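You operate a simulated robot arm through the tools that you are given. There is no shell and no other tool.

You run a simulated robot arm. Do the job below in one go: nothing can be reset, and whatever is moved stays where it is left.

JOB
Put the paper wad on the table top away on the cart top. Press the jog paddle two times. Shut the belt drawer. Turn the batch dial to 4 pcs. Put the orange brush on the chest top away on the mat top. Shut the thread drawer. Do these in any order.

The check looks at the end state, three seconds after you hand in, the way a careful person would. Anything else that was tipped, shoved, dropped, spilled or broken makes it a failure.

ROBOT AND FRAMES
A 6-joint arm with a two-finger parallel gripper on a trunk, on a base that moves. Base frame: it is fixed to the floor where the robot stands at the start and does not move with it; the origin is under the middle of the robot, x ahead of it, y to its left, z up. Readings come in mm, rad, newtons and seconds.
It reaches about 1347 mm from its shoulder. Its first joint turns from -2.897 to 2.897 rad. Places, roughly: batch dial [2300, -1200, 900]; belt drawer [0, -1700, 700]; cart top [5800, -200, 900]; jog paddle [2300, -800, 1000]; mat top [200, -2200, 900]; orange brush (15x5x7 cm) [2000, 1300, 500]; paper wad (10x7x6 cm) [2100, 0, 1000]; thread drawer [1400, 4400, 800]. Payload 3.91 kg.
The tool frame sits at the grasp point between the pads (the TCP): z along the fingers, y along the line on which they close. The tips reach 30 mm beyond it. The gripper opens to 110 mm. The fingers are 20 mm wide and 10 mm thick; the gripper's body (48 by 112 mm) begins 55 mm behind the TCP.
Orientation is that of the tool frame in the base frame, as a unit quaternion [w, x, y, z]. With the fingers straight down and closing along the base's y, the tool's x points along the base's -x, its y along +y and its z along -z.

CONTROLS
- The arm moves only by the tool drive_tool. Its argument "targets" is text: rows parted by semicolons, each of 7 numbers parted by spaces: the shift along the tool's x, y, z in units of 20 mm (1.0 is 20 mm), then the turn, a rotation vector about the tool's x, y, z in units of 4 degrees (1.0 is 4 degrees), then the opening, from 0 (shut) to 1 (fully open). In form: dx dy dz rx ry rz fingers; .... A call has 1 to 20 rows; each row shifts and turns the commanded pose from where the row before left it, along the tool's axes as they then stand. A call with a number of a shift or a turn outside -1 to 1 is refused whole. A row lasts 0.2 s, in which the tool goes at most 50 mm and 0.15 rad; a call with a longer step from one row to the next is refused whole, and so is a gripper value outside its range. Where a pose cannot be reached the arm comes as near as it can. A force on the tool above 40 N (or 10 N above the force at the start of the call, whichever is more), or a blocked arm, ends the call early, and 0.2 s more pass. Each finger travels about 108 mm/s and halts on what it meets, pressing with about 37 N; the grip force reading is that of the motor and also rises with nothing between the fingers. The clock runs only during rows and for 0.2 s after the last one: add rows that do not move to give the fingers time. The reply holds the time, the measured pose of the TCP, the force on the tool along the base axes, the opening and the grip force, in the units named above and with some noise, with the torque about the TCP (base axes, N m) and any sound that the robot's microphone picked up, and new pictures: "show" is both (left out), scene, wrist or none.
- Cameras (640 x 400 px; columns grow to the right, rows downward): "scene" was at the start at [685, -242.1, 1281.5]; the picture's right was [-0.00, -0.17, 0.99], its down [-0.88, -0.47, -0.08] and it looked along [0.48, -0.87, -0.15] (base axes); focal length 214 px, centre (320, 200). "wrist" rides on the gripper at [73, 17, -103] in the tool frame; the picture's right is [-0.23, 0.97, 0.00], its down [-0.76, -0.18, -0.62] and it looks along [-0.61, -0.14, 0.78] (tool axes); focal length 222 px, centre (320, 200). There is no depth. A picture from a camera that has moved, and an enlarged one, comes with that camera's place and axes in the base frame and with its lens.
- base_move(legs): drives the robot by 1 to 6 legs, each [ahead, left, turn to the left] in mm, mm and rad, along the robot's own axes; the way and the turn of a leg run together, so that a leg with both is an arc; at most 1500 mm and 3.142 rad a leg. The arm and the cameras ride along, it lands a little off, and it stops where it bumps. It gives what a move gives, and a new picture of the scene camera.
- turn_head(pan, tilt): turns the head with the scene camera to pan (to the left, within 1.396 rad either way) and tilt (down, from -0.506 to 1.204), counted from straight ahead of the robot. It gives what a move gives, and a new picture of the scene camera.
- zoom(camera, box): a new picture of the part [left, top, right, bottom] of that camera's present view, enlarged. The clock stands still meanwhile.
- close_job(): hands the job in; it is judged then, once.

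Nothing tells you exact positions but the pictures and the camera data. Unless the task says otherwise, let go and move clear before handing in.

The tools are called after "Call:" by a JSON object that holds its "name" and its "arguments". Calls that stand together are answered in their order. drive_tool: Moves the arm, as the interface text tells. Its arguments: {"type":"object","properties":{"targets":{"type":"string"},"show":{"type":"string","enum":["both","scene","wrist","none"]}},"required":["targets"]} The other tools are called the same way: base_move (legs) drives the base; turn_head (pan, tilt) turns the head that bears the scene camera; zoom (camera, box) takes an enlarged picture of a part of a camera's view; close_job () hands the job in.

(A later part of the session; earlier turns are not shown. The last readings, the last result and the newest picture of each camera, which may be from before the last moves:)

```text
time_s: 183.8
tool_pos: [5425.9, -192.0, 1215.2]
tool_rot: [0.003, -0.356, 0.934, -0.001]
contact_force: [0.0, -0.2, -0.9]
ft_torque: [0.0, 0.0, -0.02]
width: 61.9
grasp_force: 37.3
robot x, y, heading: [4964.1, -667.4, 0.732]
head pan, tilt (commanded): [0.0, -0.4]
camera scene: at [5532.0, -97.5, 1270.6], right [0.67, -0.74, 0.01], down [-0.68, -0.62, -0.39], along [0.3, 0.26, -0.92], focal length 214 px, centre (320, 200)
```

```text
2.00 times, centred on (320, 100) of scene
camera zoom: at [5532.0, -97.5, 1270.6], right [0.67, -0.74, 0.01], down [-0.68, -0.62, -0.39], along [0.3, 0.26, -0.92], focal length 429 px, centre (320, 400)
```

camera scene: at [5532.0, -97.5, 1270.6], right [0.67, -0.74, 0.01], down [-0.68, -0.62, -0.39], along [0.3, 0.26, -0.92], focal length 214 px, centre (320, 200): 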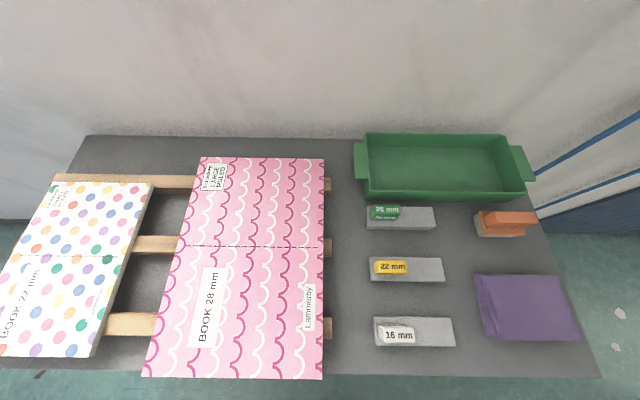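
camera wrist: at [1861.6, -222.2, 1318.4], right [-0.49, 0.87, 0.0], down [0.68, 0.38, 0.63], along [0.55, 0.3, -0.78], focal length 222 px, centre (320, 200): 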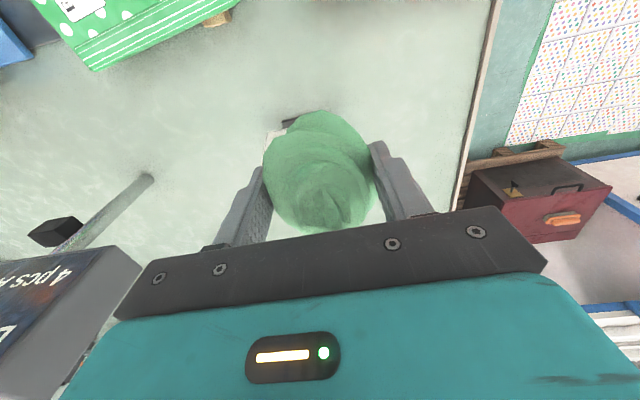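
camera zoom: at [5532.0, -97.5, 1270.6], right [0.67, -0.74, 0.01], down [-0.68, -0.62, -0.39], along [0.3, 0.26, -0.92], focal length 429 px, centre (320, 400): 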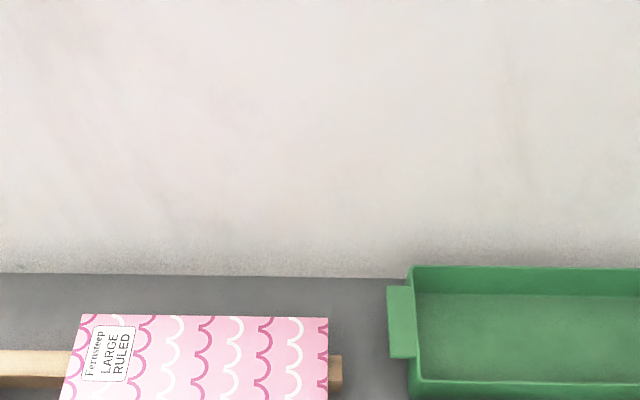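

Judging by the given coordinates, "cart top" means the section right of the pads (centre near [5800, -200]), which holds a tray and small boxes. I'll enlarge that section to choose a gap.

Call:
{"name": "zoom", "arguments": {"camera": "scene", "box": [310, 190, 480, 390]}}

Call:
{"name": "zoom", "arguments": {"camera": "scene", "box": [340, 120, 610, 390]}}

```text
2.00 times, centred on (395, 290) of scene
camera zoom: at [5532.0, -97.5, 1270.6], right [0.67, -0.74, 0.01], down [-0.68, -0.62, -0.39], along [0.3, 0.26, -0.92], focal length 429 px, centre (170, 20)
```

zoom: 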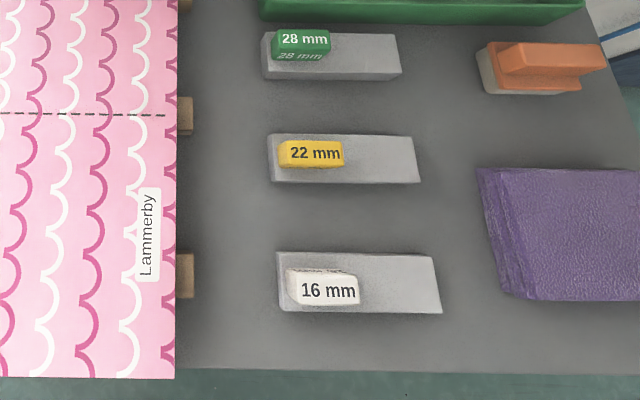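

```text
1.48 times, centred on (475, 255) of scene
camera zoom: at [5532.0, -97.5, 1270.6], right [0.67, -0.74, 0.01], down [-0.68, -0.62, -0.39], along [0.3, 0.26, -0.92], focal length 318 px, centre (90, 118)
```

zoom: 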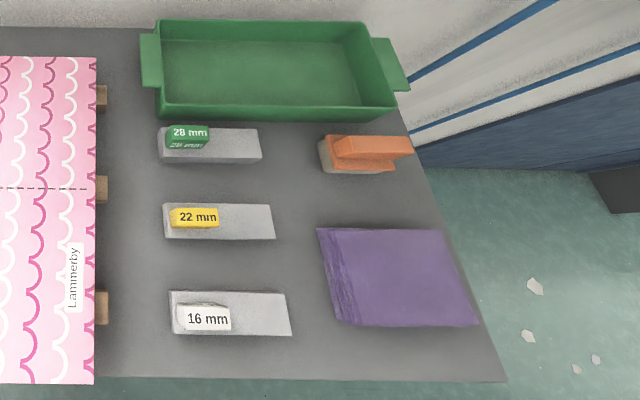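

The anchor matches a gap between the small gauge boxes on the left and the orange/purple items on the right, near [5782, -248]. I'll move the base so the hand is above it and measure from directly overhead.

Call:
{"name": "base_move", "arguments": {"legs": [[0, -280, 0], [225, 0, 0]]}}

Call:
{"name": "turn_head", "arguments": {"pan": 0, "tilt": 0.1}}

Call:
{"name": "zoom", "arguments": {"camera": "wrist", "box": [0, 0, 640, 400]}}

```text
time_s: 187.1
tool_pos: [5785.3, -247.2, 1214.3]
tool_rot: [0.002, -0.359, 0.933, -0.001]
contact_force: [0.5, 0.1, -0.4]
ft_torque: [0.02, -0.01, 0.02]
width: 61.4
grasp_force: 37.4
robot x, y, heading: [5324.4, -723.8, 0.741]
head pan, tilt (commanded): [0.0, -0.4]
camera scene: at [5889.6, -151.7, 1270.6], right [0.67, -0.74, 0.0], down [-0.68, -0.62, -0.39], along [0.29, 0.26, -0.92], focal length 214 px, centre (320, 200)
```

scene: 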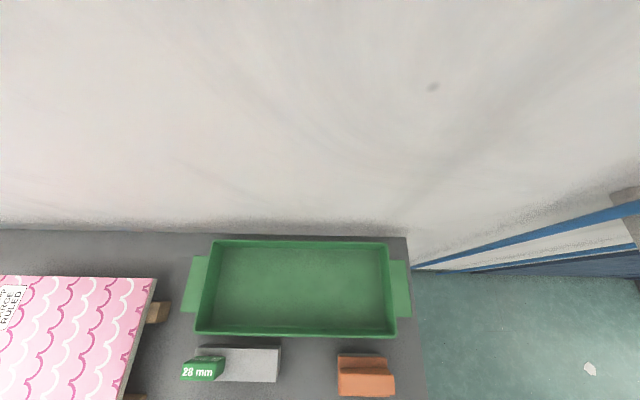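

```text
time_s: 188.1
tool_pos: [5784.2, -247.1, 1214.1]
tool_rot: [0.003, -0.359, 0.933, -0.002]
contact_force: [-1.4, 0.0, -0.2]
ft_torque: [0.0, 0.0, -0.03]
width: 61.5
grasp_force: 36.8
robot x, y, heading: [5327.7, -726.2, 0.739]
head pan, tilt (commanded): [0.0, 0.099]
camera scene: at [5858.5, -180.0, 1251.6], right [0.67, -0.74, 0.0], down [-0.74, -0.67, 0.09], along [-0.07, -0.07, -1.0], focal length 214 px, centre (320, 200)
```

scene: 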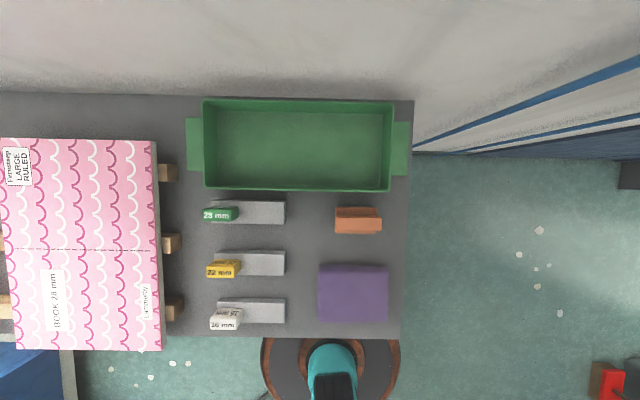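

```text
1.00 times, centred on (320, 200) of wrist (not enlarged: the box is as wide or as high as the picture)
camera zoom: at [5719.0, -281.3, 1318.0], right [-0.48, 0.87, 0.0], down [0.68, 0.38, 0.63], along [0.55, 0.3, -0.78], focal length 222 px, centre (320, 200)
```

zoom: 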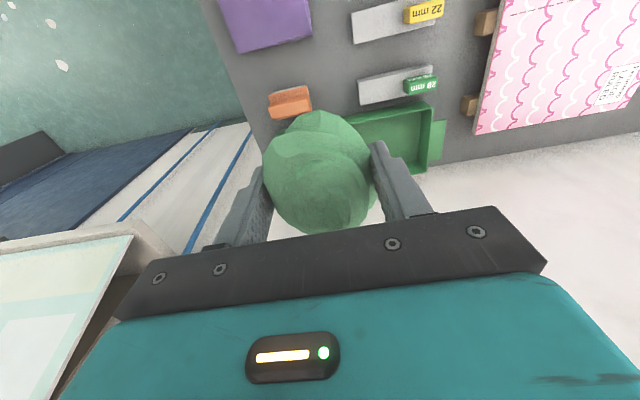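

From overhead the free column is clear: about 63–94 mm wide, best spot near [5757, -238], cart surface z ≈ 860. I'll swing the head back out of the tray's way, shift over that spot and descend part-way.

Call:
{"name": "turn_head", "arguments": {"pan": 0, "tilt": 0.8}}

Call:
{"name": "drive_tool", "arguments": {"targets": "0.7 0.65 0 0 0 0 0.4; 0 0.6 0 0 0 0 0.4; 0 0 1 0 0 0 0.4; 0 0 1 0 0 0 0.4; 0 0 1 0 0 0 0.4; 0 0 1 0 0 0 0.4; 0 0 1 0 0 0 0.4; 0 0 1 0 0 0 0.4; 0 0 1 0 0 0 0.4; 0 0 1 0 0 0 0.4; 0 0 1 0 0 0 0.4; 0 0 1 0 0 0 0.4; 0 0 0 0 0 0 0.4", "show": "both"}}

```text
time_s: 189.1
tool_pos: [5785.1, -246.5, 1214.6]
tool_rot: [0.003, -0.36, 0.933, -0.002]
contact_force: [0.3, -0.1, -0.2]
ft_torque: [-0.03, 0.0, -0.03]
width: 61.5
grasp_force: 37.1
robot x, y, heading: [5326.7, -728.4, 0.736]
head pan, tilt (commanded): [0.0, 0.799]
camera scene: at [5811.7, -222.2, 1262.7], right [0.67, -0.74, 0.0], down [-0.52, -0.47, 0.71], along [-0.53, -0.48, -0.7], focal length 214 px, centre (320, 200)
```

scene: 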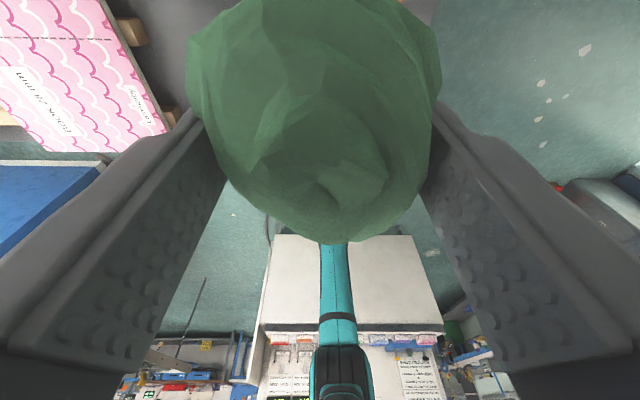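

```text
time_s: 191.9
tool_pos: [5760.8, -239.0, 1015.1]
tool_rot: [0.003, -0.358, 0.934, -0.002]
contact_force: [1.0, -0.3, -0.9]
ft_torque: [-0.01, -0.01, 0.01]
width: 61.8
grasp_force: 36.9
robot x, y, heading: [5322.0, -726.9, 0.741]
head pan, tilt (commanded): [0.0, 0.799]
camera scene: at [5787.1, -214.3, 1062.8], right [0.67, -0.74, 0.0], down [-0.52, -0.47, 0.71], along [-0.53, -0.48, -0.7], focal length 214 px, centre (320, 200)
camera wrist: at [5694.4, -273.4, 1118.1], right [-0.48, 0.87, 0.0], down [0.68, 0.38, 0.63], along [0.55, 0.3, -0.78], focal length 222 px, centre (320, 200)
```

scene: 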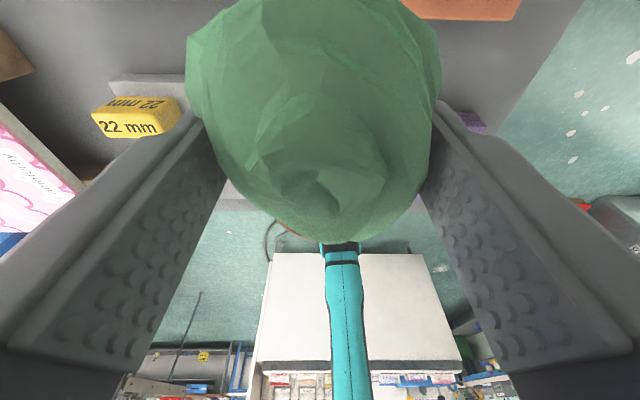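
wrist: 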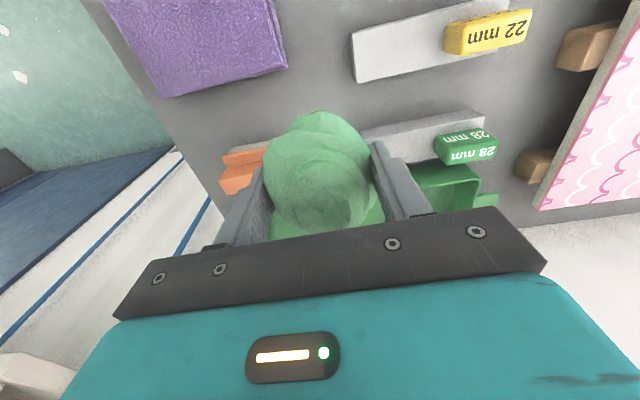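

Measured against the wrist view, the spot is right: about 12 mm to the boxes on the left, clear of orange and purple. I'll lower the wad towards the surface.

Call:
{"name": "drive_tool", "arguments": {"targets": "0 0 1 0 0 0 0.4; 0 0 1 0 0 0 0.4; 0 0 1 0 0 0 0.4; 0 0 1 0 0 0 0.4; 0 0 0.75 0 0 0 0.4; 0 0 0.25 0 0 0 0.4; 0 0 0 0 0 0 0.4", "show": "both"}}

```text
time_s: 193.5
tool_pos: [5757.9, -237.8, 913.6]
tool_rot: [0.003, -0.358, 0.934, -0.001]
contact_force: [-0.3, 0.3, -0.1]
ft_torque: [0.0, 0.01, 0.02]
width: 61.9
grasp_force: 36.8
robot x, y, heading: [5322.7, -726.5, 0.736]
head pan, tilt (commanded): [0.0, 0.799]
camera scene: at [5786.4, -213.5, 962.2], right [0.67, -0.74, 0.0], down [-0.52, -0.47, 0.71], along [-0.53, -0.48, -0.7], focal length 214 px, centre (320, 200)
camera wrist: at [5693.7, -272.5, 1017.4], right [-0.48, 0.87, 0.0], down [0.68, 0.38, 0.63], along [0.55, 0.3, -0.78], focal length 222 px, centre (320, 200)
```

scene: 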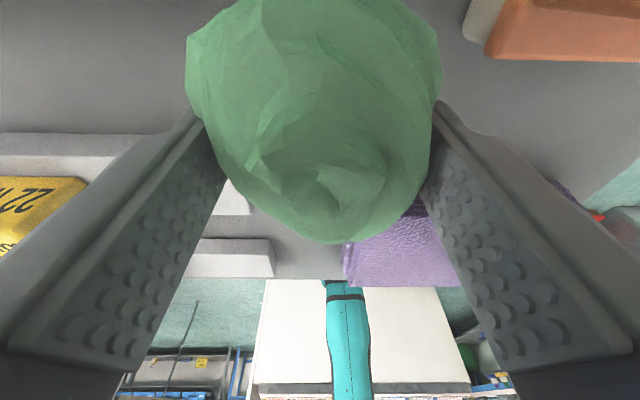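
wrist: 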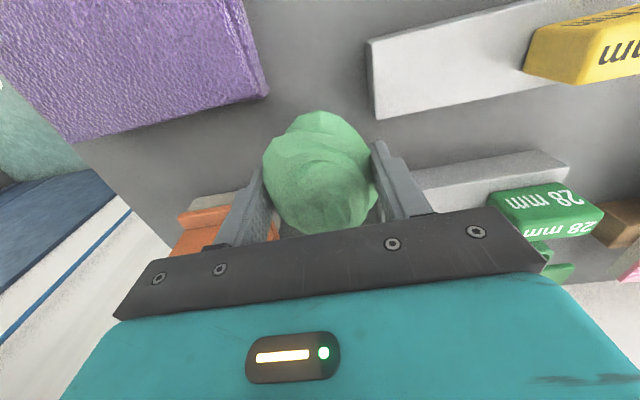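

Everything is clear around the fingers. I'll go down in small steps until the wad touches.

Call:
{"name": "drive_tool", "arguments": {"targets": "0 0 0.2 0 0 0 0.4; 0 0 0.2 0 0 0 0.4; 0 0 0.15 0 0 0 0.4; 0 0 0 0 0 0 0.4", "show": "wrist"}}

```text
time_s: 194.5
tool_pos: [5758.7, -237.6, 902.8]
tool_rot: [0.002, -0.359, 0.933, -0.003]
contact_force: [0.1, -0.8, -0.2]
ft_torque: [0.0, 0.01, 0.0]
width: 62.1
grasp_force: 37.4
robot x, y, heading: [5325.4, -726.9, 0.739]
head pan, tilt (commanded): [0.0, 0.799]
camera wrist: at [5693.7, -271.8, 1006.5], right [-0.48, 0.87, 0.0], down [0.68, 0.38, 0.63], along [0.55, 0.3, -0.78], focal length 222 px, centre (320, 200)
```

wrist: 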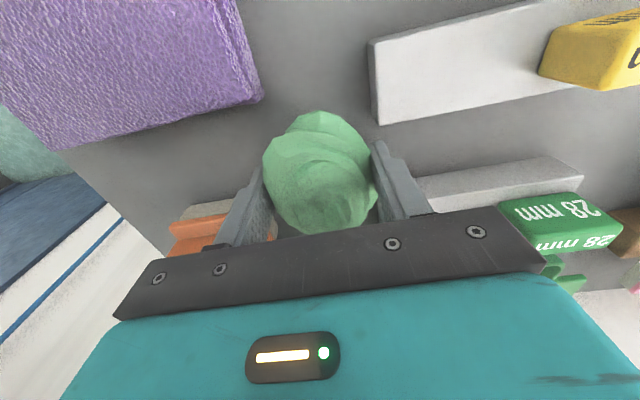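

No contact yet. I'll keep lowering in 3 mm steps.

Call:
{"name": "drive_tool", "arguments": {"targets": "-0.1 0 0.15 0 0 0 0.4; 0 0 0.15 0 0 0 0.4; 0 0 0.15 0 0 0 0.4; 0 0 0 0 0 0 0.4", "show": "wrist"}}

```text
time_s: 195.7
tool_pos: [5761.4, -235.8, 896.8]
tool_rot: [0.004, -0.359, 0.933, -0.001]
contact_force: [-2.2, -1.5, 9.8]
ft_torque: [-0.13, 0.15, -0.05]
width: 62.0
grasp_force: 36.3
robot x, y, heading: [5326.0, -726.9, 0.732]
head pan, tilt (commanded): [0.0, 0.799]
stopped in row 4: the force on the tool passed its limit at 42 N (the readings are from after the stop); the commanded pose is now the measured one
camera wrist: at [5695.3, -271.5, 999.8], right [-0.48, 0.87, 0.0], down [0.68, 0.38, 0.63], along [0.55, 0.3, -0.78], focal length 222 px, centre (320, 200)
```

wrist: 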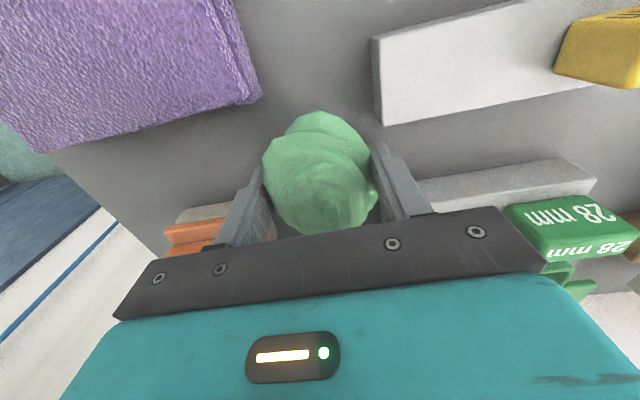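

The wad rests on the cart. I'll open a little (to ~78 mm) and lift straight up.

Call:
{"name": "drive_tool", "arguments": {"targets": "0 0 -0.05 0 0 0 0.6; 0 0 0 0 0 0 0.7; 0 0 0 0 0 0 0.7; 0 0 -0.5 0 0 0 0.7; 0 0 -1 0 0 0 0.7; 0 0 -1 0 0 0 0.7; 0 0 -1 0 0 0 0.7; 0 0 -1 0 0 0 0.7; 0 0 -1 0 0 0 0.7; 0 0 -1 0 0 0 0.7; 0 0 -1 0 0 0 0.7; 0 0 -1 0 0 0 0.7; 0 0 -1 0 0 0 0.7; 0 0 -1 0 0 0 0.7; 0 0 -1 0 0 0 0.7; 0 0 -1 0 0 0 0.7; 0 0 0 0 0 0 0.7", "show": "wrist"}}

Call:
{"name": "turn_head", "arguments": {"pan": 0, "tilt": 0.2}}

```text
time_s: 199.3
tool_pos: [5761.1, -236.7, 1145.4]
tool_rot: [0.005, -0.359, 0.933, -0.001]
contact_force: [-0.5, -0.2, 0.2]
ft_torque: [-0.03, 0.02, -0.04]
width: 77.2
grasp_force: 0.1
robot x, y, heading: [5329.6, -726.1, 0.733]
head pan, tilt (commanded): [0.0, 0.799]
camera wrist: at [5694.6, -271.4, 1249.4], right [-0.48, 0.87, 0.0], down [0.68, 0.38, 0.63], along [0.55, 0.3, -0.78], focal length 222 px, centre (320, 200)
```

wrist: 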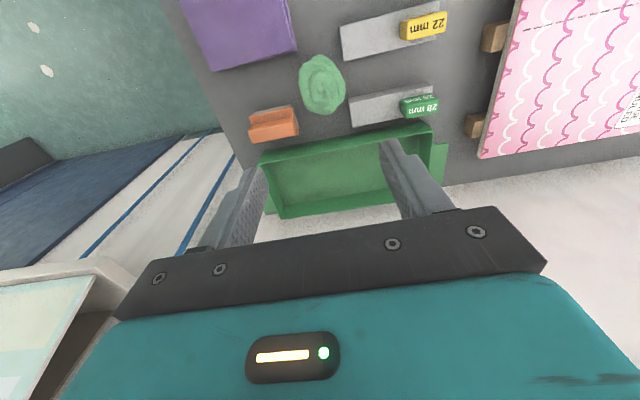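

```text
time_s: 200.3
tool_pos: [5760.9, -236.7, 1145.3]
tool_rot: [0.005, -0.359, 0.933, -0.001]
contact_force: [0.8, -0.1, -0.5]
ft_torque: [0.01, -0.02, -0.01]
width: 77.2
grasp_force: 0.1
robot x, y, heading: [5325.7, -729.5, 0.736]
head pan, tilt (commanded): [0.0, 0.201]
camera scene: at [5827.3, -176.3, 1182.2], right [0.67, -0.74, 0.0], down [-0.73, -0.66, 0.19], along [-0.14, -0.13, -0.98], focal length 214 px, centre (320, 200)
```

scene: 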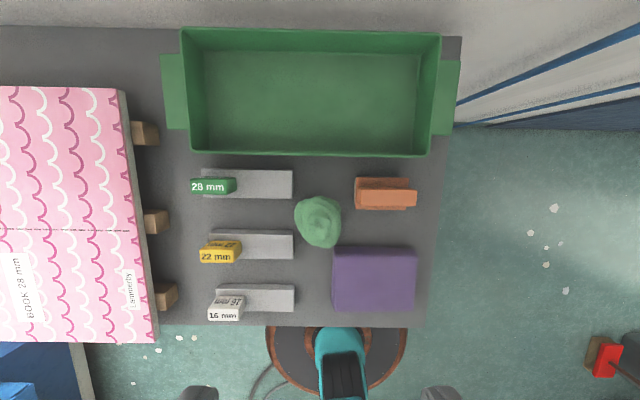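

The wad sits in the free spot and nothing else moved. Next is the thread drawer, far to the left near [1400, 4400]; I'll pull the arm in, raise the hand to look forward, and plan the way along the back aisle.

Call:
{"name": "drive_tool", "arguments": {"targets": "1 0 -1 0 0 0 0.7; 1 0 -1 0 0 0 0.7; 1 0 -1 0 0 0 0.7; 1 0 -1 0 0 0 0.7; 1 0 0 0 0 0 0.5; 1 0 0 0 0 0 0.3; 1 0 0 0 0 0 0; 1 0 0 0 0 0 0; 1 0 0 0 0 0 0; 0 0 0 0 -1 0 0; 0 0 0 0 -1 0 0; 0 0 0 0 -1 0 0; 0 0 0 0 -1 0 0; 0 0 0 0 -1 0 0; 0 0 0 0 -1 0 0; 0 0 0 0 -1 0 0; 0 0 0 0 -1 0 0; 0 0 0 0 -1 0 0; 0 0 0 0 -1 0 0; 0 0 0 0 -1 0 0", "show": "none"}}

Call:
{"name": "drive_tool", "arguments": {"targets": "0 0 0 0 -1 0 0; 0 0 0 0 -1 0 0; 0 0 0 0 -1 0 0; 0 0 0 0 -1 0 0; 0 0 0 0 -1 0 0; 0 0 0 0 -1 0 0; 0 0 0 0 -1 0 0; 0 0 0 0 0 0 0", "show": "none"}}

Call:
{"name": "base_move", "arguments": {"legs": [[-150, 0, 0], [0, 0, 1.56]]}}

Call:
{"name": "turn_head", "arguments": {"pan": 0, "tilt": 0.2}}

```text
time_s: 204.5
tool_pos: [5625.6, -358.8, 1225.9]
tool_rot: [0.355, -0.333, 0.863, 0.133]
contact_force: [1.0, 0.2, -0.4]
ft_torque: [-0.05, -0.03, 0.02]
width: 0.0
grasp_force: 37.3
robot x, y, heading: [5329.1, -728.0, 0.74]
head pan, tilt (commanded): [0.0, 0.201]
```

```text
time_s: 206.3
tool_pos: [5623.9, -356.1, 1226.4]
tool_rot: [0.552, -0.292, 0.752, 0.212]
contact_force: [-0.1, -0.1, 0.3]
ft_torque: [0.02, -0.01, 0.04]
width: 0.0
grasp_force: 37.0
robot x, y, heading: [5325.1, -729.2, 0.74]
head pan, tilt (commanded): [0.0, 0.201]
```

```text
time_s: 211.5
tool_pos: [4842.6, -532.0, 1226.7]
tool_rot: [-0.24, 0.738, -0.325, -0.54]
contact_force: [0.5, -0.3, -0.4]
ft_torque: [0.02, -0.02, 0.0]
width: 0.1
grasp_force: 36.5
robot x, y, heading: [5214.5, -830.2, 2.313]
head pan, tilt (commanded): [0.0, 0.201]
camera scene: at [4847.0, -538.6, 1323.6], right [0.74, 0.67, 0.0], down [0.33, -0.36, -0.87], along [-0.59, 0.65, -0.49], focal length 214 px, centre (320, 200)
```

scene: 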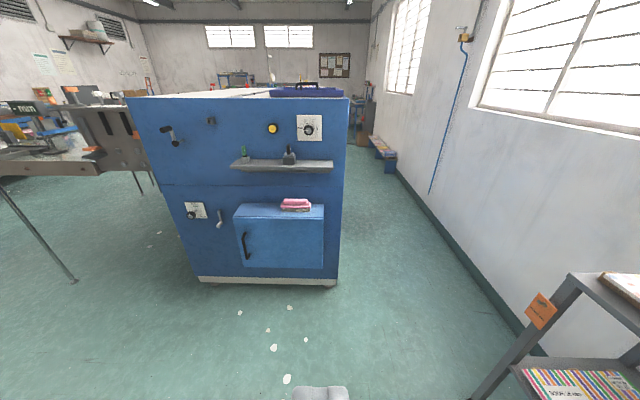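

```text
time_s: 212.1
tool_pos: [4843.4, -531.6, 1227.4]
tool_rot: [-0.239, 0.739, -0.324, -0.539]
contact_force: [-0.6, -0.3, 0.0]
ft_torque: [0.0, -0.01, 0.02]
width: 0.0
grasp_force: 37.0
robot x, y, heading: [5212.8, -830.3, 2.314]
head pan, tilt (commanded): [0.0, 0.201]
camera scene: at [4847.1, -538.7, 1323.6], right [0.74, 0.67, 0.0], down [0.33, -0.36, -0.87], along [-0.59, 0.65, -0.49], focal length 214 px, centre (320, 200)
```

scene: 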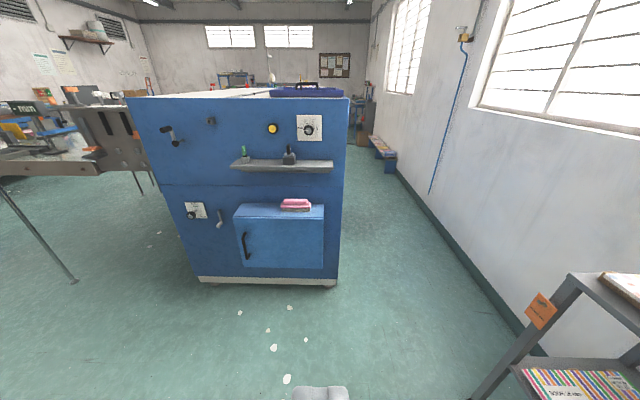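

I see the press end panel ahead and a clear aisle on its right along the window wall. I'll drive around the press corner and down that aisle.

Call:
{"name": "base_move", "arguments": {"legs": [[854, -182, 0], [350, -155, 0], [500, -180, 0]]}}

```text
time_s: 221.4
tool_pos: [4038.0, 1058.3, 1226.9]
tool_rot: [-0.235, 0.742, -0.318, -0.542]
contact_force: [0.1, 0.5, 0.1]
ft_torque: [0.02, 0.01, 0.0]
width: 0.0
grasp_force: 37.0
robot x, y, heading: [4413.5, 773.6, 2.334]
head pan, tilt (commanded): [0.0, 0.201]
camera scene: at [4042.5, 1053.6, 1323.6], right [0.73, 0.69, 0.0], down [0.34, -0.35, -0.87], along [-0.6, 0.64, -0.49], focal length 214 px, centre (320, 200)
```

scene: 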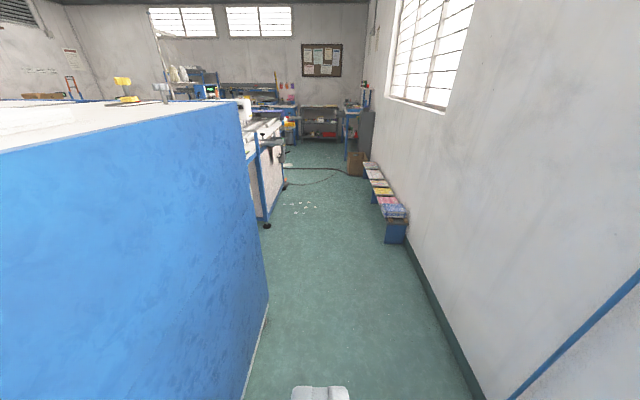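

Looking down the aisle: sewing table on the left, a low rack by the wall on the right, and benches at the far end around the thread drawer. I'll enlarge the far end.

Call:
{"name": "zoom", "arguments": {"camera": "scene", "box": [240, 60, 420, 190]}}

Call:
{"name": "zoom", "arguments": {"camera": "scene", "box": [280, 75, 380, 140]}}

```text
3.08 times, centred on (330, 125) of scene
camera zoom: at [4042.5, 1053.6, 1323.6], right [0.73, 0.69, 0.0], down [0.34, -0.35, -0.87], along [-0.6, 0.64, -0.49], focal length 660 px, centre (289, 431)
```

zoom: 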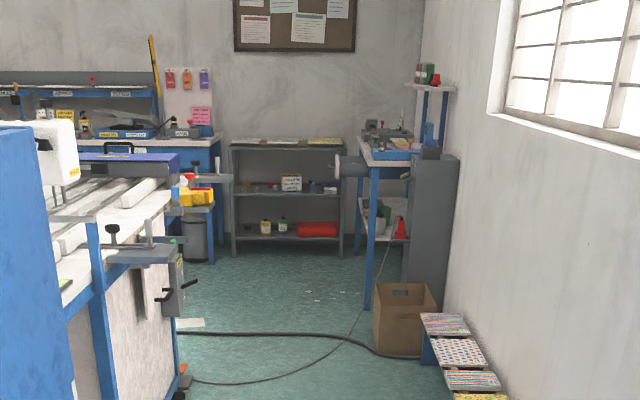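

```text
6.15 times, centred on (330, 108) of scene
camera zoom: at [4042.5, 1053.6, 1323.6], right [0.73, 0.69, 0.0], down [0.34, -0.35, -0.87], along [-0.6, 0.64, -0.49], focal length 1320 px, centre (258, 769)
```

zoom: 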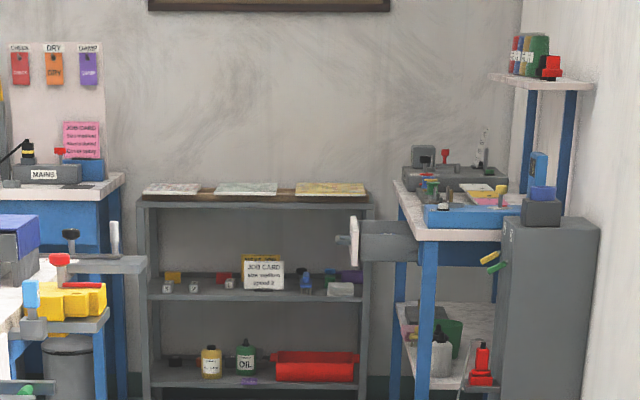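

The thread drawer is the grey drawer with a white front on the white-topped bench at the far right, open towards the aisle; I'd push it towards the window wall. Some cables lie on the floor before it. I'll drive up the aisle to get closer.

Call:
{"name": "base_move", "arguments": {"legs": [[1100, -20, 0], [1100, -20, 0], [1000, -20, 0]]}}

Call:
{"name": "turn_head", "arguments": {"pan": 0, "tilt": 0.4}}

```text
time_s: 237.1
tool_pos: [1885.5, 3413.9, 1227.1]
tool_rot: [-0.236, 0.741, -0.319, -0.541]
contact_force: [1.1, 0.7, 0.0]
ft_torque: [-0.03, 0.0, 0.02]
width: 0.3
grasp_force: 37.1
robot x, y, heading: [2260.2, 3123.3, 2.329]
head pan, tilt (commanded): [0.0, 0.201]
camera scene: at [1889.3, 3407.4, 1323.6], right [0.73, 0.68, 0.0], down [0.33, -0.35, -0.87], along [-0.6, 0.64, -0.49], focal length 214 px, centre (320, 200)
```

scene: 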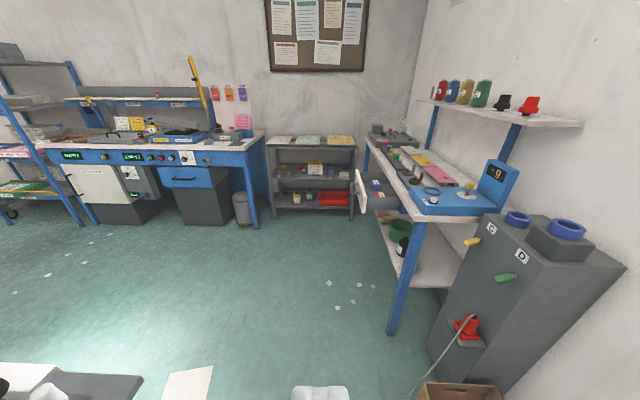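

```text
time_s: 237.8
tool_pos: [1885.3, 3413.6, 1227.6]
tool_rot: [-0.236, 0.741, -0.319, -0.541]
contact_force: [-0.1, 0.7, 0.2]
ft_torque: [0.0, -0.04, -0.02]
width: 0.0
grasp_force: 37.0
robot x, y, heading: [2261.3, 3121.5, 2.321]
head pan, tilt (commanded): [0.0, 0.4]
camera scene: at [1893.6, 3403.0, 1306.2], right [0.73, 0.68, 0.0], down [0.45, -0.47, -0.76], along [-0.52, 0.56, -0.65], focal length 214 px, centre (320, 200)
```

scene: 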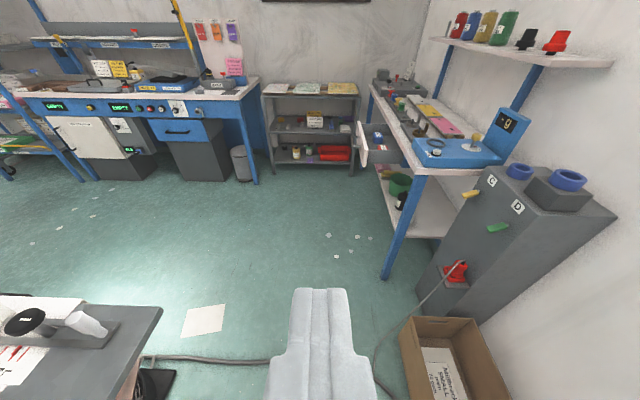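

The thread drawer is ahead right: white front, pulled out from under the white bench. I'll enlarge it.

Call:
{"name": "zoom", "arguments": {"camera": "scene", "box": [320, 80, 480, 180]}}

Call:
{"name": "turn_head", "arguments": {"pan": 0, "tilt": 0.8}}

```text
4.00 times, centred on (400, 130) of scene
camera zoom: at [1893.6, 3403.0, 1306.2], right [0.73, 0.68, 0.0], down [0.45, -0.47, -0.76], along [-0.52, 0.56, -0.65], focal length 858 px, centre (0, 480)
```

zoom: 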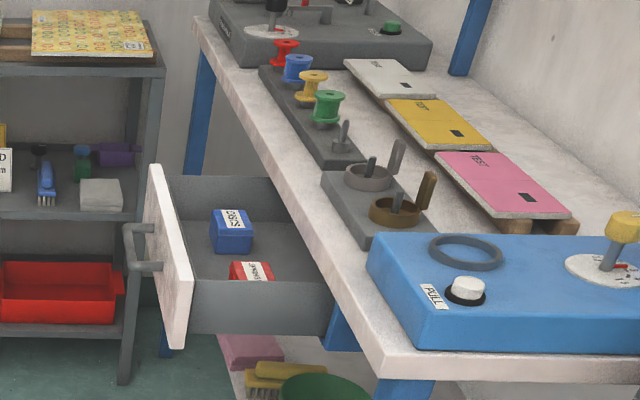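

```text
time_s: 238.7
tool_pos: [1885.8, 3414.1, 1227.3]
tool_rot: [-0.237, 0.741, -0.32, -0.541]
contact_force: [-1.0, -0.5, 0.5]
ft_torque: [-0.01, 0.02, -0.04]
width: 0.0
grasp_force: 37.1
robot x, y, heading: [2259.7, 3121.5, 2.327]
head pan, tilt (commanded): [0.0, 0.799]
camera scene: at [1908.7, 3387.0, 1276.3], right [0.73, 0.68, 0.0], down [0.61, -0.65, -0.45], along [-0.3, 0.33, -0.89], focal length 214 px, centre (320, 200)
```

scene: 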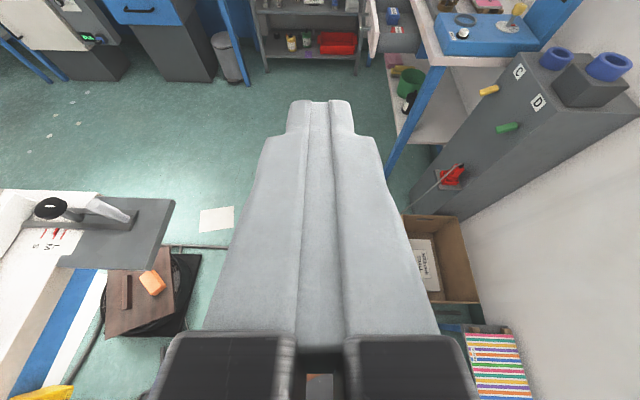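

The drawer's front panel centre is near [1290, 4382], z 716–825, to be pushed ~140 mm towards the wall. I'll drive on up the aisle (over the floor cable if passable), a bit left to stay clear of the drawer.

Call:
{"name": "base_move", "arguments": {"legs": [[700, 140, 0]]}}

```text
time_s: 242.6
tool_pos: [1302.7, 3831.4, 1225.6]
tool_rot: [-0.238, 0.74, -0.322, -0.54]
contact_force: [-0.4, -0.4, 0.3]
ft_torque: [-0.01, 0.02, 0.01]
width: 0.3
grasp_force: 37.3
robot x, y, heading: [1672.5, 3535.9, 2.316]
head pan, tilt (commanded): [0.0, 0.799]
camera scene: at [1325.3, 3804.6, 1276.3], right [0.73, 0.68, 0.0], down [0.61, -0.66, -0.45], along [-0.3, 0.33, -0.89], focal length 214 px, centre (320, 200)
```

scene: 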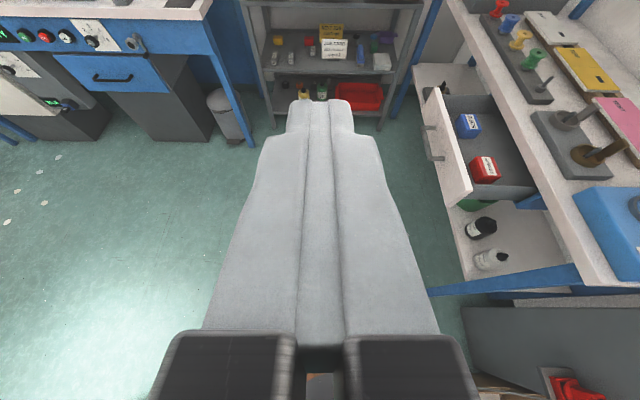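

The cable is passable. I'll enlarge the drawer from here to refine its position.

Call:
{"name": "zoom", "arguments": {"camera": "scene", "box": [360, 20, 600, 240]}}

```text
1.82 times, centred on (480, 130) of scene
camera zoom: at [1325.3, 3804.6, 1276.3], right [0.73, 0.68, 0.0], down [0.61, -0.66, -0.45], along [-0.3, 0.33, -0.89], focal length 390 px, centre (29, 327)
```

zoom: 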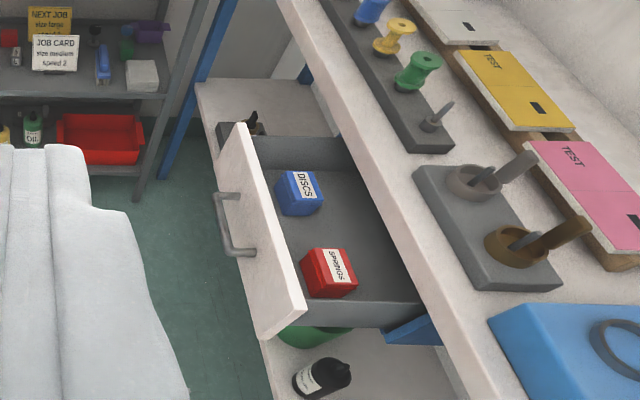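

The panel runs parallel to the wall at n-coordinate consistent on both ends, centre about [1296, 4382]. I'll drive to stand ~770 mm in front of it and turn to face it.

Call:
{"name": "base_move", "arguments": {"legs": [[812, 470, 0], [0, 0, -1.583]]}}

Call:
{"name": "turn_head", "arguments": {"pan": 0, "tilt": 0.5}}

```text
time_s: 251.4
tool_pos: [1077.0, 4184.0, 1227.2]
tool_rot: [0.554, -0.284, 0.755, 0.205]
contact_force: [-0.3, 0.6, 0.2]
ft_torque: [-0.01, 0.03, 0.01]
width: 0.0
grasp_force: 36.3
robot x, y, heading: [772.3, 3820.8, 0.722]
head pan, tilt (commanded): [0.0, 0.799]
camera scene: at [1049.4, 4159.3, 1276.3], right [0.66, -0.75, 0.0], down [-0.67, -0.59, -0.45], along [0.34, 0.29, -0.89], focal length 214 px, centre (320, 200)
```

scene: 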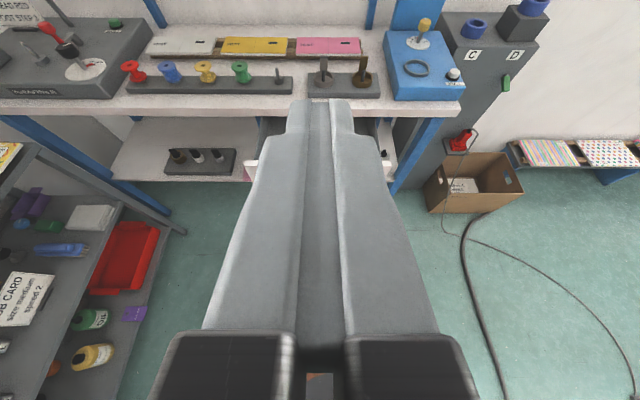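

```text
time_s: 252.2
tool_pos: [1077.5, 4185.1, 1227.3]
tool_rot: [0.554, -0.284, 0.755, 0.205]
contact_force: [-0.2, -0.2, 0.3]
ft_torque: [-0.02, -0.03, -0.01]
width: 0.0
grasp_force: 37.9
robot x, y, heading: [772.9, 3820.4, 0.722]
head pan, tilt (commanded): [0.0, 0.499]
camera scene: at [1062.6, 4171.0, 1297.9], right [0.66, -0.75, 0.0], down [-0.54, -0.48, -0.69], along [0.52, 0.45, -0.72], focal length 214 px, centre (320, 200)
```

scene: 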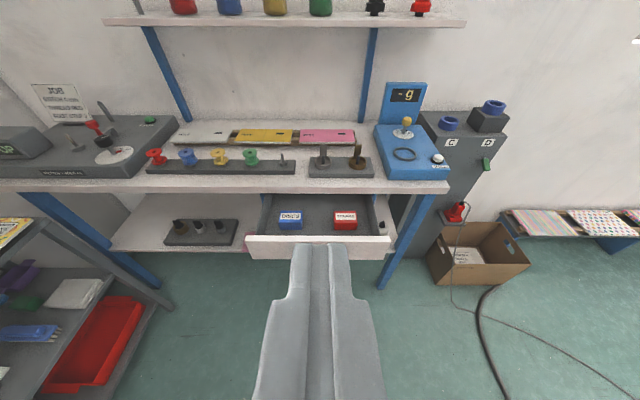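

I'm squarely in front of the drawer, panel about 297 mm ahead of the TCP. I'll level the tool and enlarge the panel to see where the handle is.

Call:
{"name": "drive_tool", "arguments": {"targets": "0 0 0 0 -1 0 0; 0 0 0 0 -1 0 0; 0 0 0 0 -1 0 0; 0 0 0 0 -1 0 0; 0 0 0 0 -0.5 0 0; 0 0 0 0 0 0 0", "show": "none"}}

Call:
{"name": "turn_head", "arguments": {"pan": 0.3, "tilt": 0.9}}

Call:
{"name": "zoom", "arguments": {"camera": "scene", "box": [280, 60, 520, 210]}}

```text
time_s: 253.6
tool_pos: [1076.4, 4183.8, 1226.6]
tool_rot: [0.666, -0.249, 0.659, 0.247]
contact_force: [-0.2, 0.4, -0.1]
ft_torque: [-0.01, -0.03, 0.01]
width: 0.2
grasp_force: 37.1
robot x, y, heading: [771.1, 3821.0, 0.72]
head pan, tilt (commanded): [0.0, 0.499]
```

```text
time_s: 254.5
tool_pos: [1076.4, 4183.7, 1226.9]
tool_rot: [0.665, -0.249, 0.659, 0.248]
contact_force: [0.5, -0.1, 0.0]
ft_torque: [0.03, 0.04, 0.0]
width: 0.3
grasp_force: 36.9
robot x, y, heading: [774.0, 3817.7, 0.722]
head pan, tilt (commanded): [0.3, 0.901]
camera scene: at [1017.2, 4161.6, 1254.7], right [0.85, -0.53, 0.01], down [-0.41, -0.67, -0.63], along [0.33, 0.53, -0.78], focal length 214 px, centre (320, 200)
```

scene: 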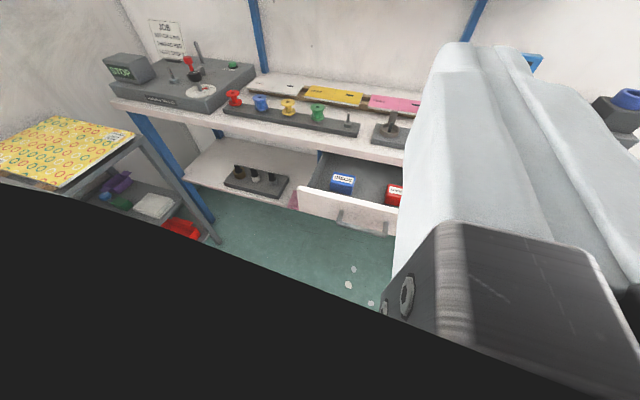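

```text
2.67 times, centred on (400, 135) of scene
camera zoom: at [1017.2, 4161.6, 1254.7], right [0.85, -0.53, 0.01], down [-0.41, -0.67, -0.63], along [0.33, 0.53, -0.78], focal length 572 px, centre (107, 373)
```

zoom: 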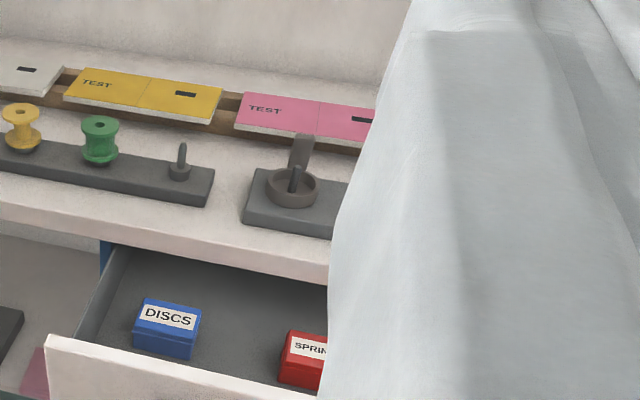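

I'll move forward 200 mm at height, then lower the closed fingers to z ≈ 805, above the handle, with the tips ~65 mm short of the panel.

Call:
{"name": "turn_head", "arguments": {"pan": 0, "tilt": 0.6}}

Call:
{"name": "drive_tool", "arguments": {"targets": "0 0 1 0 0 0 0; 0 0 1 0 0 0 0; 0 0 1 0 0 0 0; 0 0 1 0 0 0 0; 0 0 1 0 0 0 0; 0 0 1 0 0 0 0; 0 0 1 0 0 0 0; 0 0 1 0 0 0 0; 0 0 1 0 0 0 0; 0 0 1 0 0 0 0; 1 0 0 0 0 0 0; 1 0 0 0 0 0 0; 1 0 0 0 0 0 0; 1 0 0 0 0 0 0; 1 0 0 0 0 0 0; 1 0 0 0 0 0 0; 1 0 0 0 0 0 0; 1 0 0 0 0 0 0; 1 0 0 0 0 0 0; 1 0 0 0 0 0 0", "show": "scene"}}

```text
time_s: 255.3
tool_pos: [1076.6, 4184.0, 1225.8]
tool_rot: [0.665, -0.249, 0.659, 0.248]
contact_force: [-0.3, -0.5, -0.1]
ft_torque: [0.01, 0.03, -0.02]
width: 0.2
grasp_force: 37.3
robot x, y, heading: [770.0, 3821.0, 0.721]
head pan, tilt (commanded): [0.0, 0.6]
camera scene: at [1043.8, 4155.4, 1279.6], right [0.66, -0.75, 0.0], down [-0.42, -0.37, -0.83], along [0.63, 0.54, -0.56], focal length 214 px, centre (320, 200)
```

scene: 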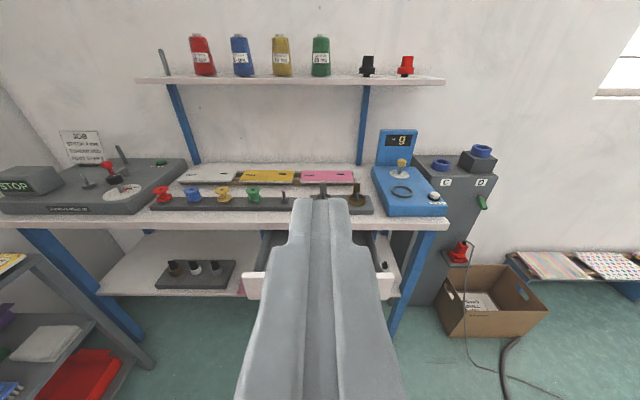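

```text
time_s: 259.5
tool_pos: [1229.7, 4315.2, 1026.6]
tool_rot: [0.666, -0.249, 0.659, 0.247]
contact_force: [0.2, 0.2, 0.5]
ft_torque: [-0.01, -0.01, 0.01]
width: 0.0
grasp_force: 37.5
robot x, y, heading: [771.7, 3816.8, 0.719]
head pan, tilt (commanded): [0.0, 0.6]
camera scene: at [1198.6, 4286.7, 1080.1], right [0.66, -0.75, 0.0], down [-0.42, -0.37, -0.83], along [0.63, 0.54, -0.56], focal length 214 px, centre (320, 200)
```

scene: 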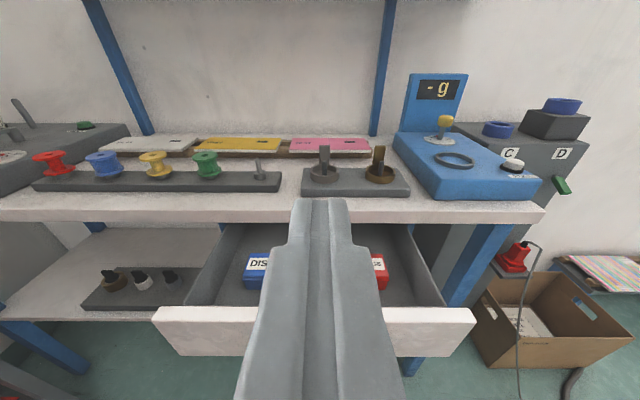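

Still about 66 mm short of the panel. I'll lower the rest of the way to z ≈ 804.

Call:
{"name": "drive_tool", "arguments": {"targets": "1 0 0 0 0 0 0; 1 0 0 0 0 0 0; 1 0 0 0 0 0 0; 1 0 0 0 0 0 0; 1 0 0 0 0 0 0; 1 0 0 0 0 0 0; 1 0 0 0 0 0 0; 1 0 0 0 0 0 0; 1 0 0 0 0 0 0; 1 0 0 0 0 0 0; 1 0 0 0 0 0 0; 0.15 0 0 0 0 0 0; 0 0 0 0 0 0 0", "show": "scene"}}

```text
time_s: 262.3
tool_pos: [1215.0, 4329.2, 808.0]
tool_rot: [0.665, -0.247, 0.66, 0.246]
contact_force: [-0.1, -0.7, -0.3]
ft_torque: [-0.02, 0.03, 0.0]
width: 0.0
grasp_force: 36.7
out of reach, approached as far as the arm can: row 7, 8, 10, 11
robot x, y, heading: [768.4, 3818.6, 0.722]
head pan, tilt (commanded): [0.0, 0.6]
camera scene: at [1182.8, 4300.2, 860.8], right [0.65, -0.76, 0.0], down [-0.42, -0.37, -0.83], along [0.63, 0.54, -0.56], focal length 214 px, centre (320, 200)
```

scene: 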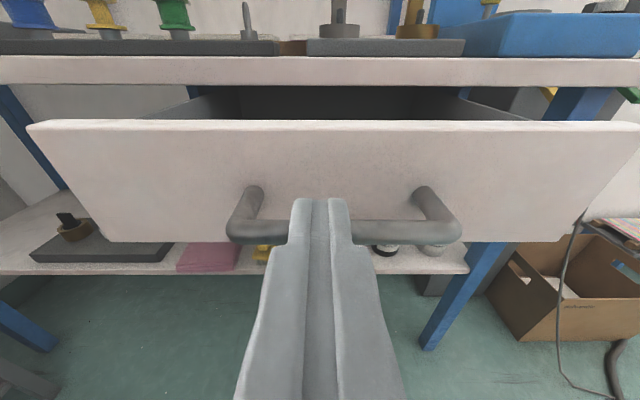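

The tips are aimed at bare panel above the handle. I'll advance and push the drawer in.

Call:
{"name": "drive_tool", "arguments": {"targets": "0 0 1 0 0 0 0; 0 0 1 0 0 0 0; 0 0 0.5 0 0 0 0; 0 0 0.5 0 0 0 0; 0 0 0.5 0 0 0 0; 0 0 0.5 0 0 0 0; 0 0 0.5 0 0 0 0; 0 0 0.5 0 0 0 0; 0 0 0.5 0 0 0 0; 0 0 0.5 0 0 0 0; 0 0 0.5 0 0 0 0; 0 0 0.5 0 0 0 0; 0 0 0.5 0 0 0 0; 0 0 0.5 0 0 0 0; 0 0 0.5 0 0 0 0", "show": "scene"}}

```text
time_s: 265.5
tool_pos: [1321.1, 4457.0, 814.3]
tool_rot: [0.666, -0.245, 0.661, 0.244]
contact_force: [0.3, 0.6, -0.5]
ft_torque: [0.0, 0.0, 0.01]
width: 0.1
grasp_force: 37.1
out of reach, approached as far as the arm can: row 1, 2, 4, 7, 10, 12, 15
robot x, y, heading: [771.0, 3820.0, 0.72]
head pan, tilt (commanded): [0.0, 0.6]
camera scene: at [1290.0, 4428.7, 867.6], right [0.65, -0.76, 0.0], down [-0.42, -0.37, -0.83], along [0.63, 0.54, -0.56], focal length 214 px, centre (320, 200)
```

scene: 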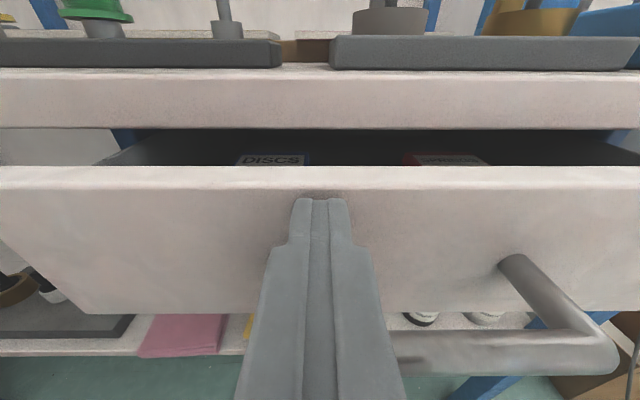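

The drawer is moving, but the hand crept up to z ≈ 814, near the panel's top edge. I'll try to lower it a bit before pushing on.

Call:
{"name": "drive_tool", "arguments": {"targets": "0 0 -0.25 0 0 0 0; 0.5 -0.5 0 0 0 0 0; 0.4 -0.5 0 0 0 0 0; 0 0 0 0 0 0 0", "show": "scene"}}

```text
time_s: 266.5
tool_pos: [1317.0, 4451.3, 800.9]
tool_rot: [0.666, -0.245, 0.661, 0.243]
contact_force: [-0.3, 0.0, -0.5]
ft_torque: [0.01, -0.01, -0.01]
width: 0.1
grasp_force: 37.2
out of reach, approached as far as the arm can: row 2, 3
robot x, y, heading: [770.0, 3819.7, 0.719]
head pan, tilt (commanded): [0.0, 0.6]
camera scene: at [1284.5, 4423.2, 854.4], right [0.65, -0.76, 0.0], down [-0.42, -0.37, -0.83], along [0.63, 0.53, -0.56], focal length 214 px, centre (320, 200)
```

scene: 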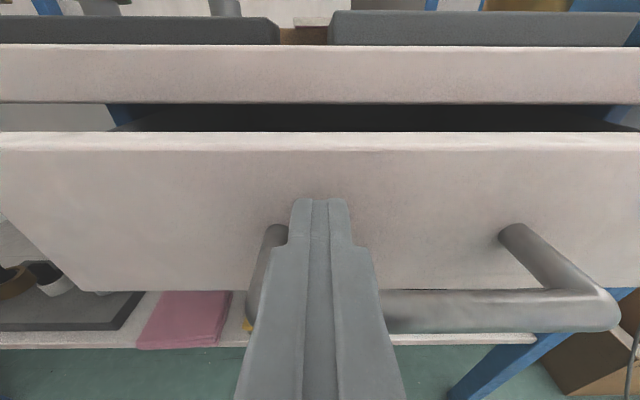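

Now z = 801 and still above the handle. I'll continue pushing in small steps.

Call:
{"name": "drive_tool", "arguments": {"targets": "0 0 0.5 0 0 0 0; 0 0 0.5 0 0 0 0; 0 0 0.5 0 0 0 0; 0 0 0.5 0 0 0 0", "show": "scene"}}

```text
time_s: 267.5
tool_pos: [1342.5, 4482.0, 802.7]
tool_rot: [0.666, -0.245, 0.661, 0.243]
contact_force: [0.1, -0.7, 0.3]
ft_torque: [0.01, -0.03, 0.0]
width: 0.0
grasp_force: 37.3
out of reach, approached as far as the arm can: row 2
robot x, y, heading: [770.5, 3818.8, 0.722]
head pan, tilt (commanded): [0.0, 0.6]
camera scene: at [1309.4, 4454.1, 856.1], right [0.65, -0.76, 0.0], down [-0.42, -0.37, -0.83], along [0.63, 0.54, -0.56], focal length 214 px, centre (320, 200)
```

scene: 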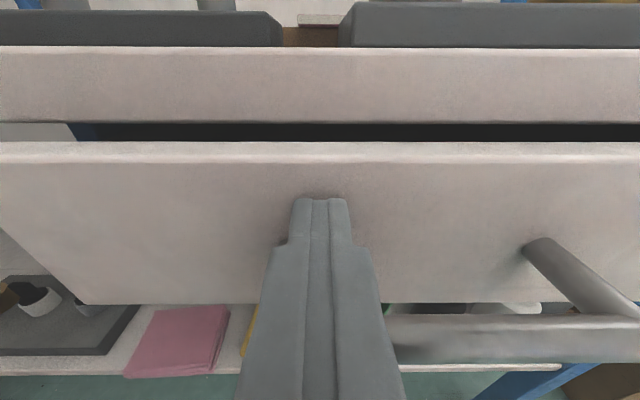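

Continuing the push.

Call:
{"name": "drive_tool", "arguments": {"targets": "0 0 0.4 0 0 0 0; 0 0 0.4 0 0 0 0; 0 0 0.3 0 0 0 0; 0 0 0.3 0 0 0 0; 0 0 0.3 0 0 0 0", "show": "scene"}}

```text
time_s: 268.7
tool_pos: [1364.7, 4507.9, 802.5]
tool_rot: [0.665, -0.246, 0.661, 0.245]
contact_force: [0.1, 0.1, 1.5]
ft_torque: [-0.01, 0.01, 0.01]
width: 0.0
grasp_force: 36.9
out of reach, approached as far as the arm can: row 1
robot x, y, heading: [774.1, 3818.5, 0.721]
head pan, tilt (commanded): [0.0, 0.6]
camera scene: at [1331.7, 4479.3, 856.1], right [0.65, -0.76, 0.0], down [-0.42, -0.37, -0.83], along [0.63, 0.54, -0.56], focal length 214 px, centre (320, 200)
```

scene: 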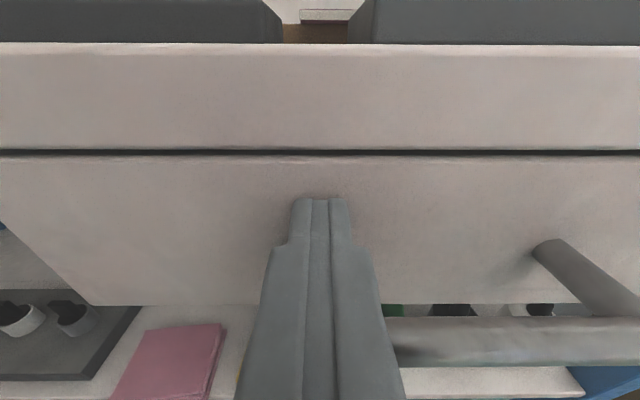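

The panel looks almost flush. I'll push gently until it meets its stop.

Call:
{"name": "drive_tool", "arguments": {"targets": "0 0 0.2 0 0 0 0; 0 0 0.2 0 0 0 0; 0 0 0.2 0 0 0 0; 0 0 0.2 0 0 0 0; 0 0 0.2 0 0 0 0", "show": "scene"}}

```text
time_s: 269.1
tool_pos: [1364.9, 4506.8, 802.9]
tool_rot: [0.665, -0.246, 0.662, 0.244]
contact_force: [-8.4, -12.4, 6.8]
ft_torque: [0.03, -0.08, -0.03]
width: 0.1
grasp_force: 36.9
robot x, y, heading: [773.5, 3819.3, 0.721]
head pan, tilt (commanded): [0.0, 0.6]
stopped in row 2: the force on the tool passed its limit at 50 N (the readings are from after the stop); the commanded pose is now the measured one
camera scene: at [1332.3, 4479.8, 856.2], right [0.65, -0.76, 0.0], down [-0.42, -0.37, -0.83], along [0.63, 0.54, -0.56], focal length 214 px, centre (320, 200)
```

scene: 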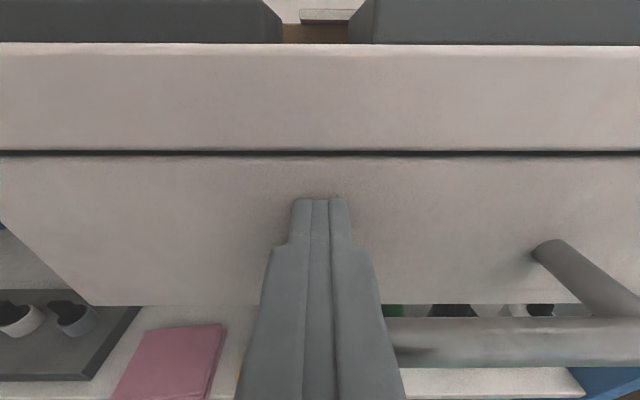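

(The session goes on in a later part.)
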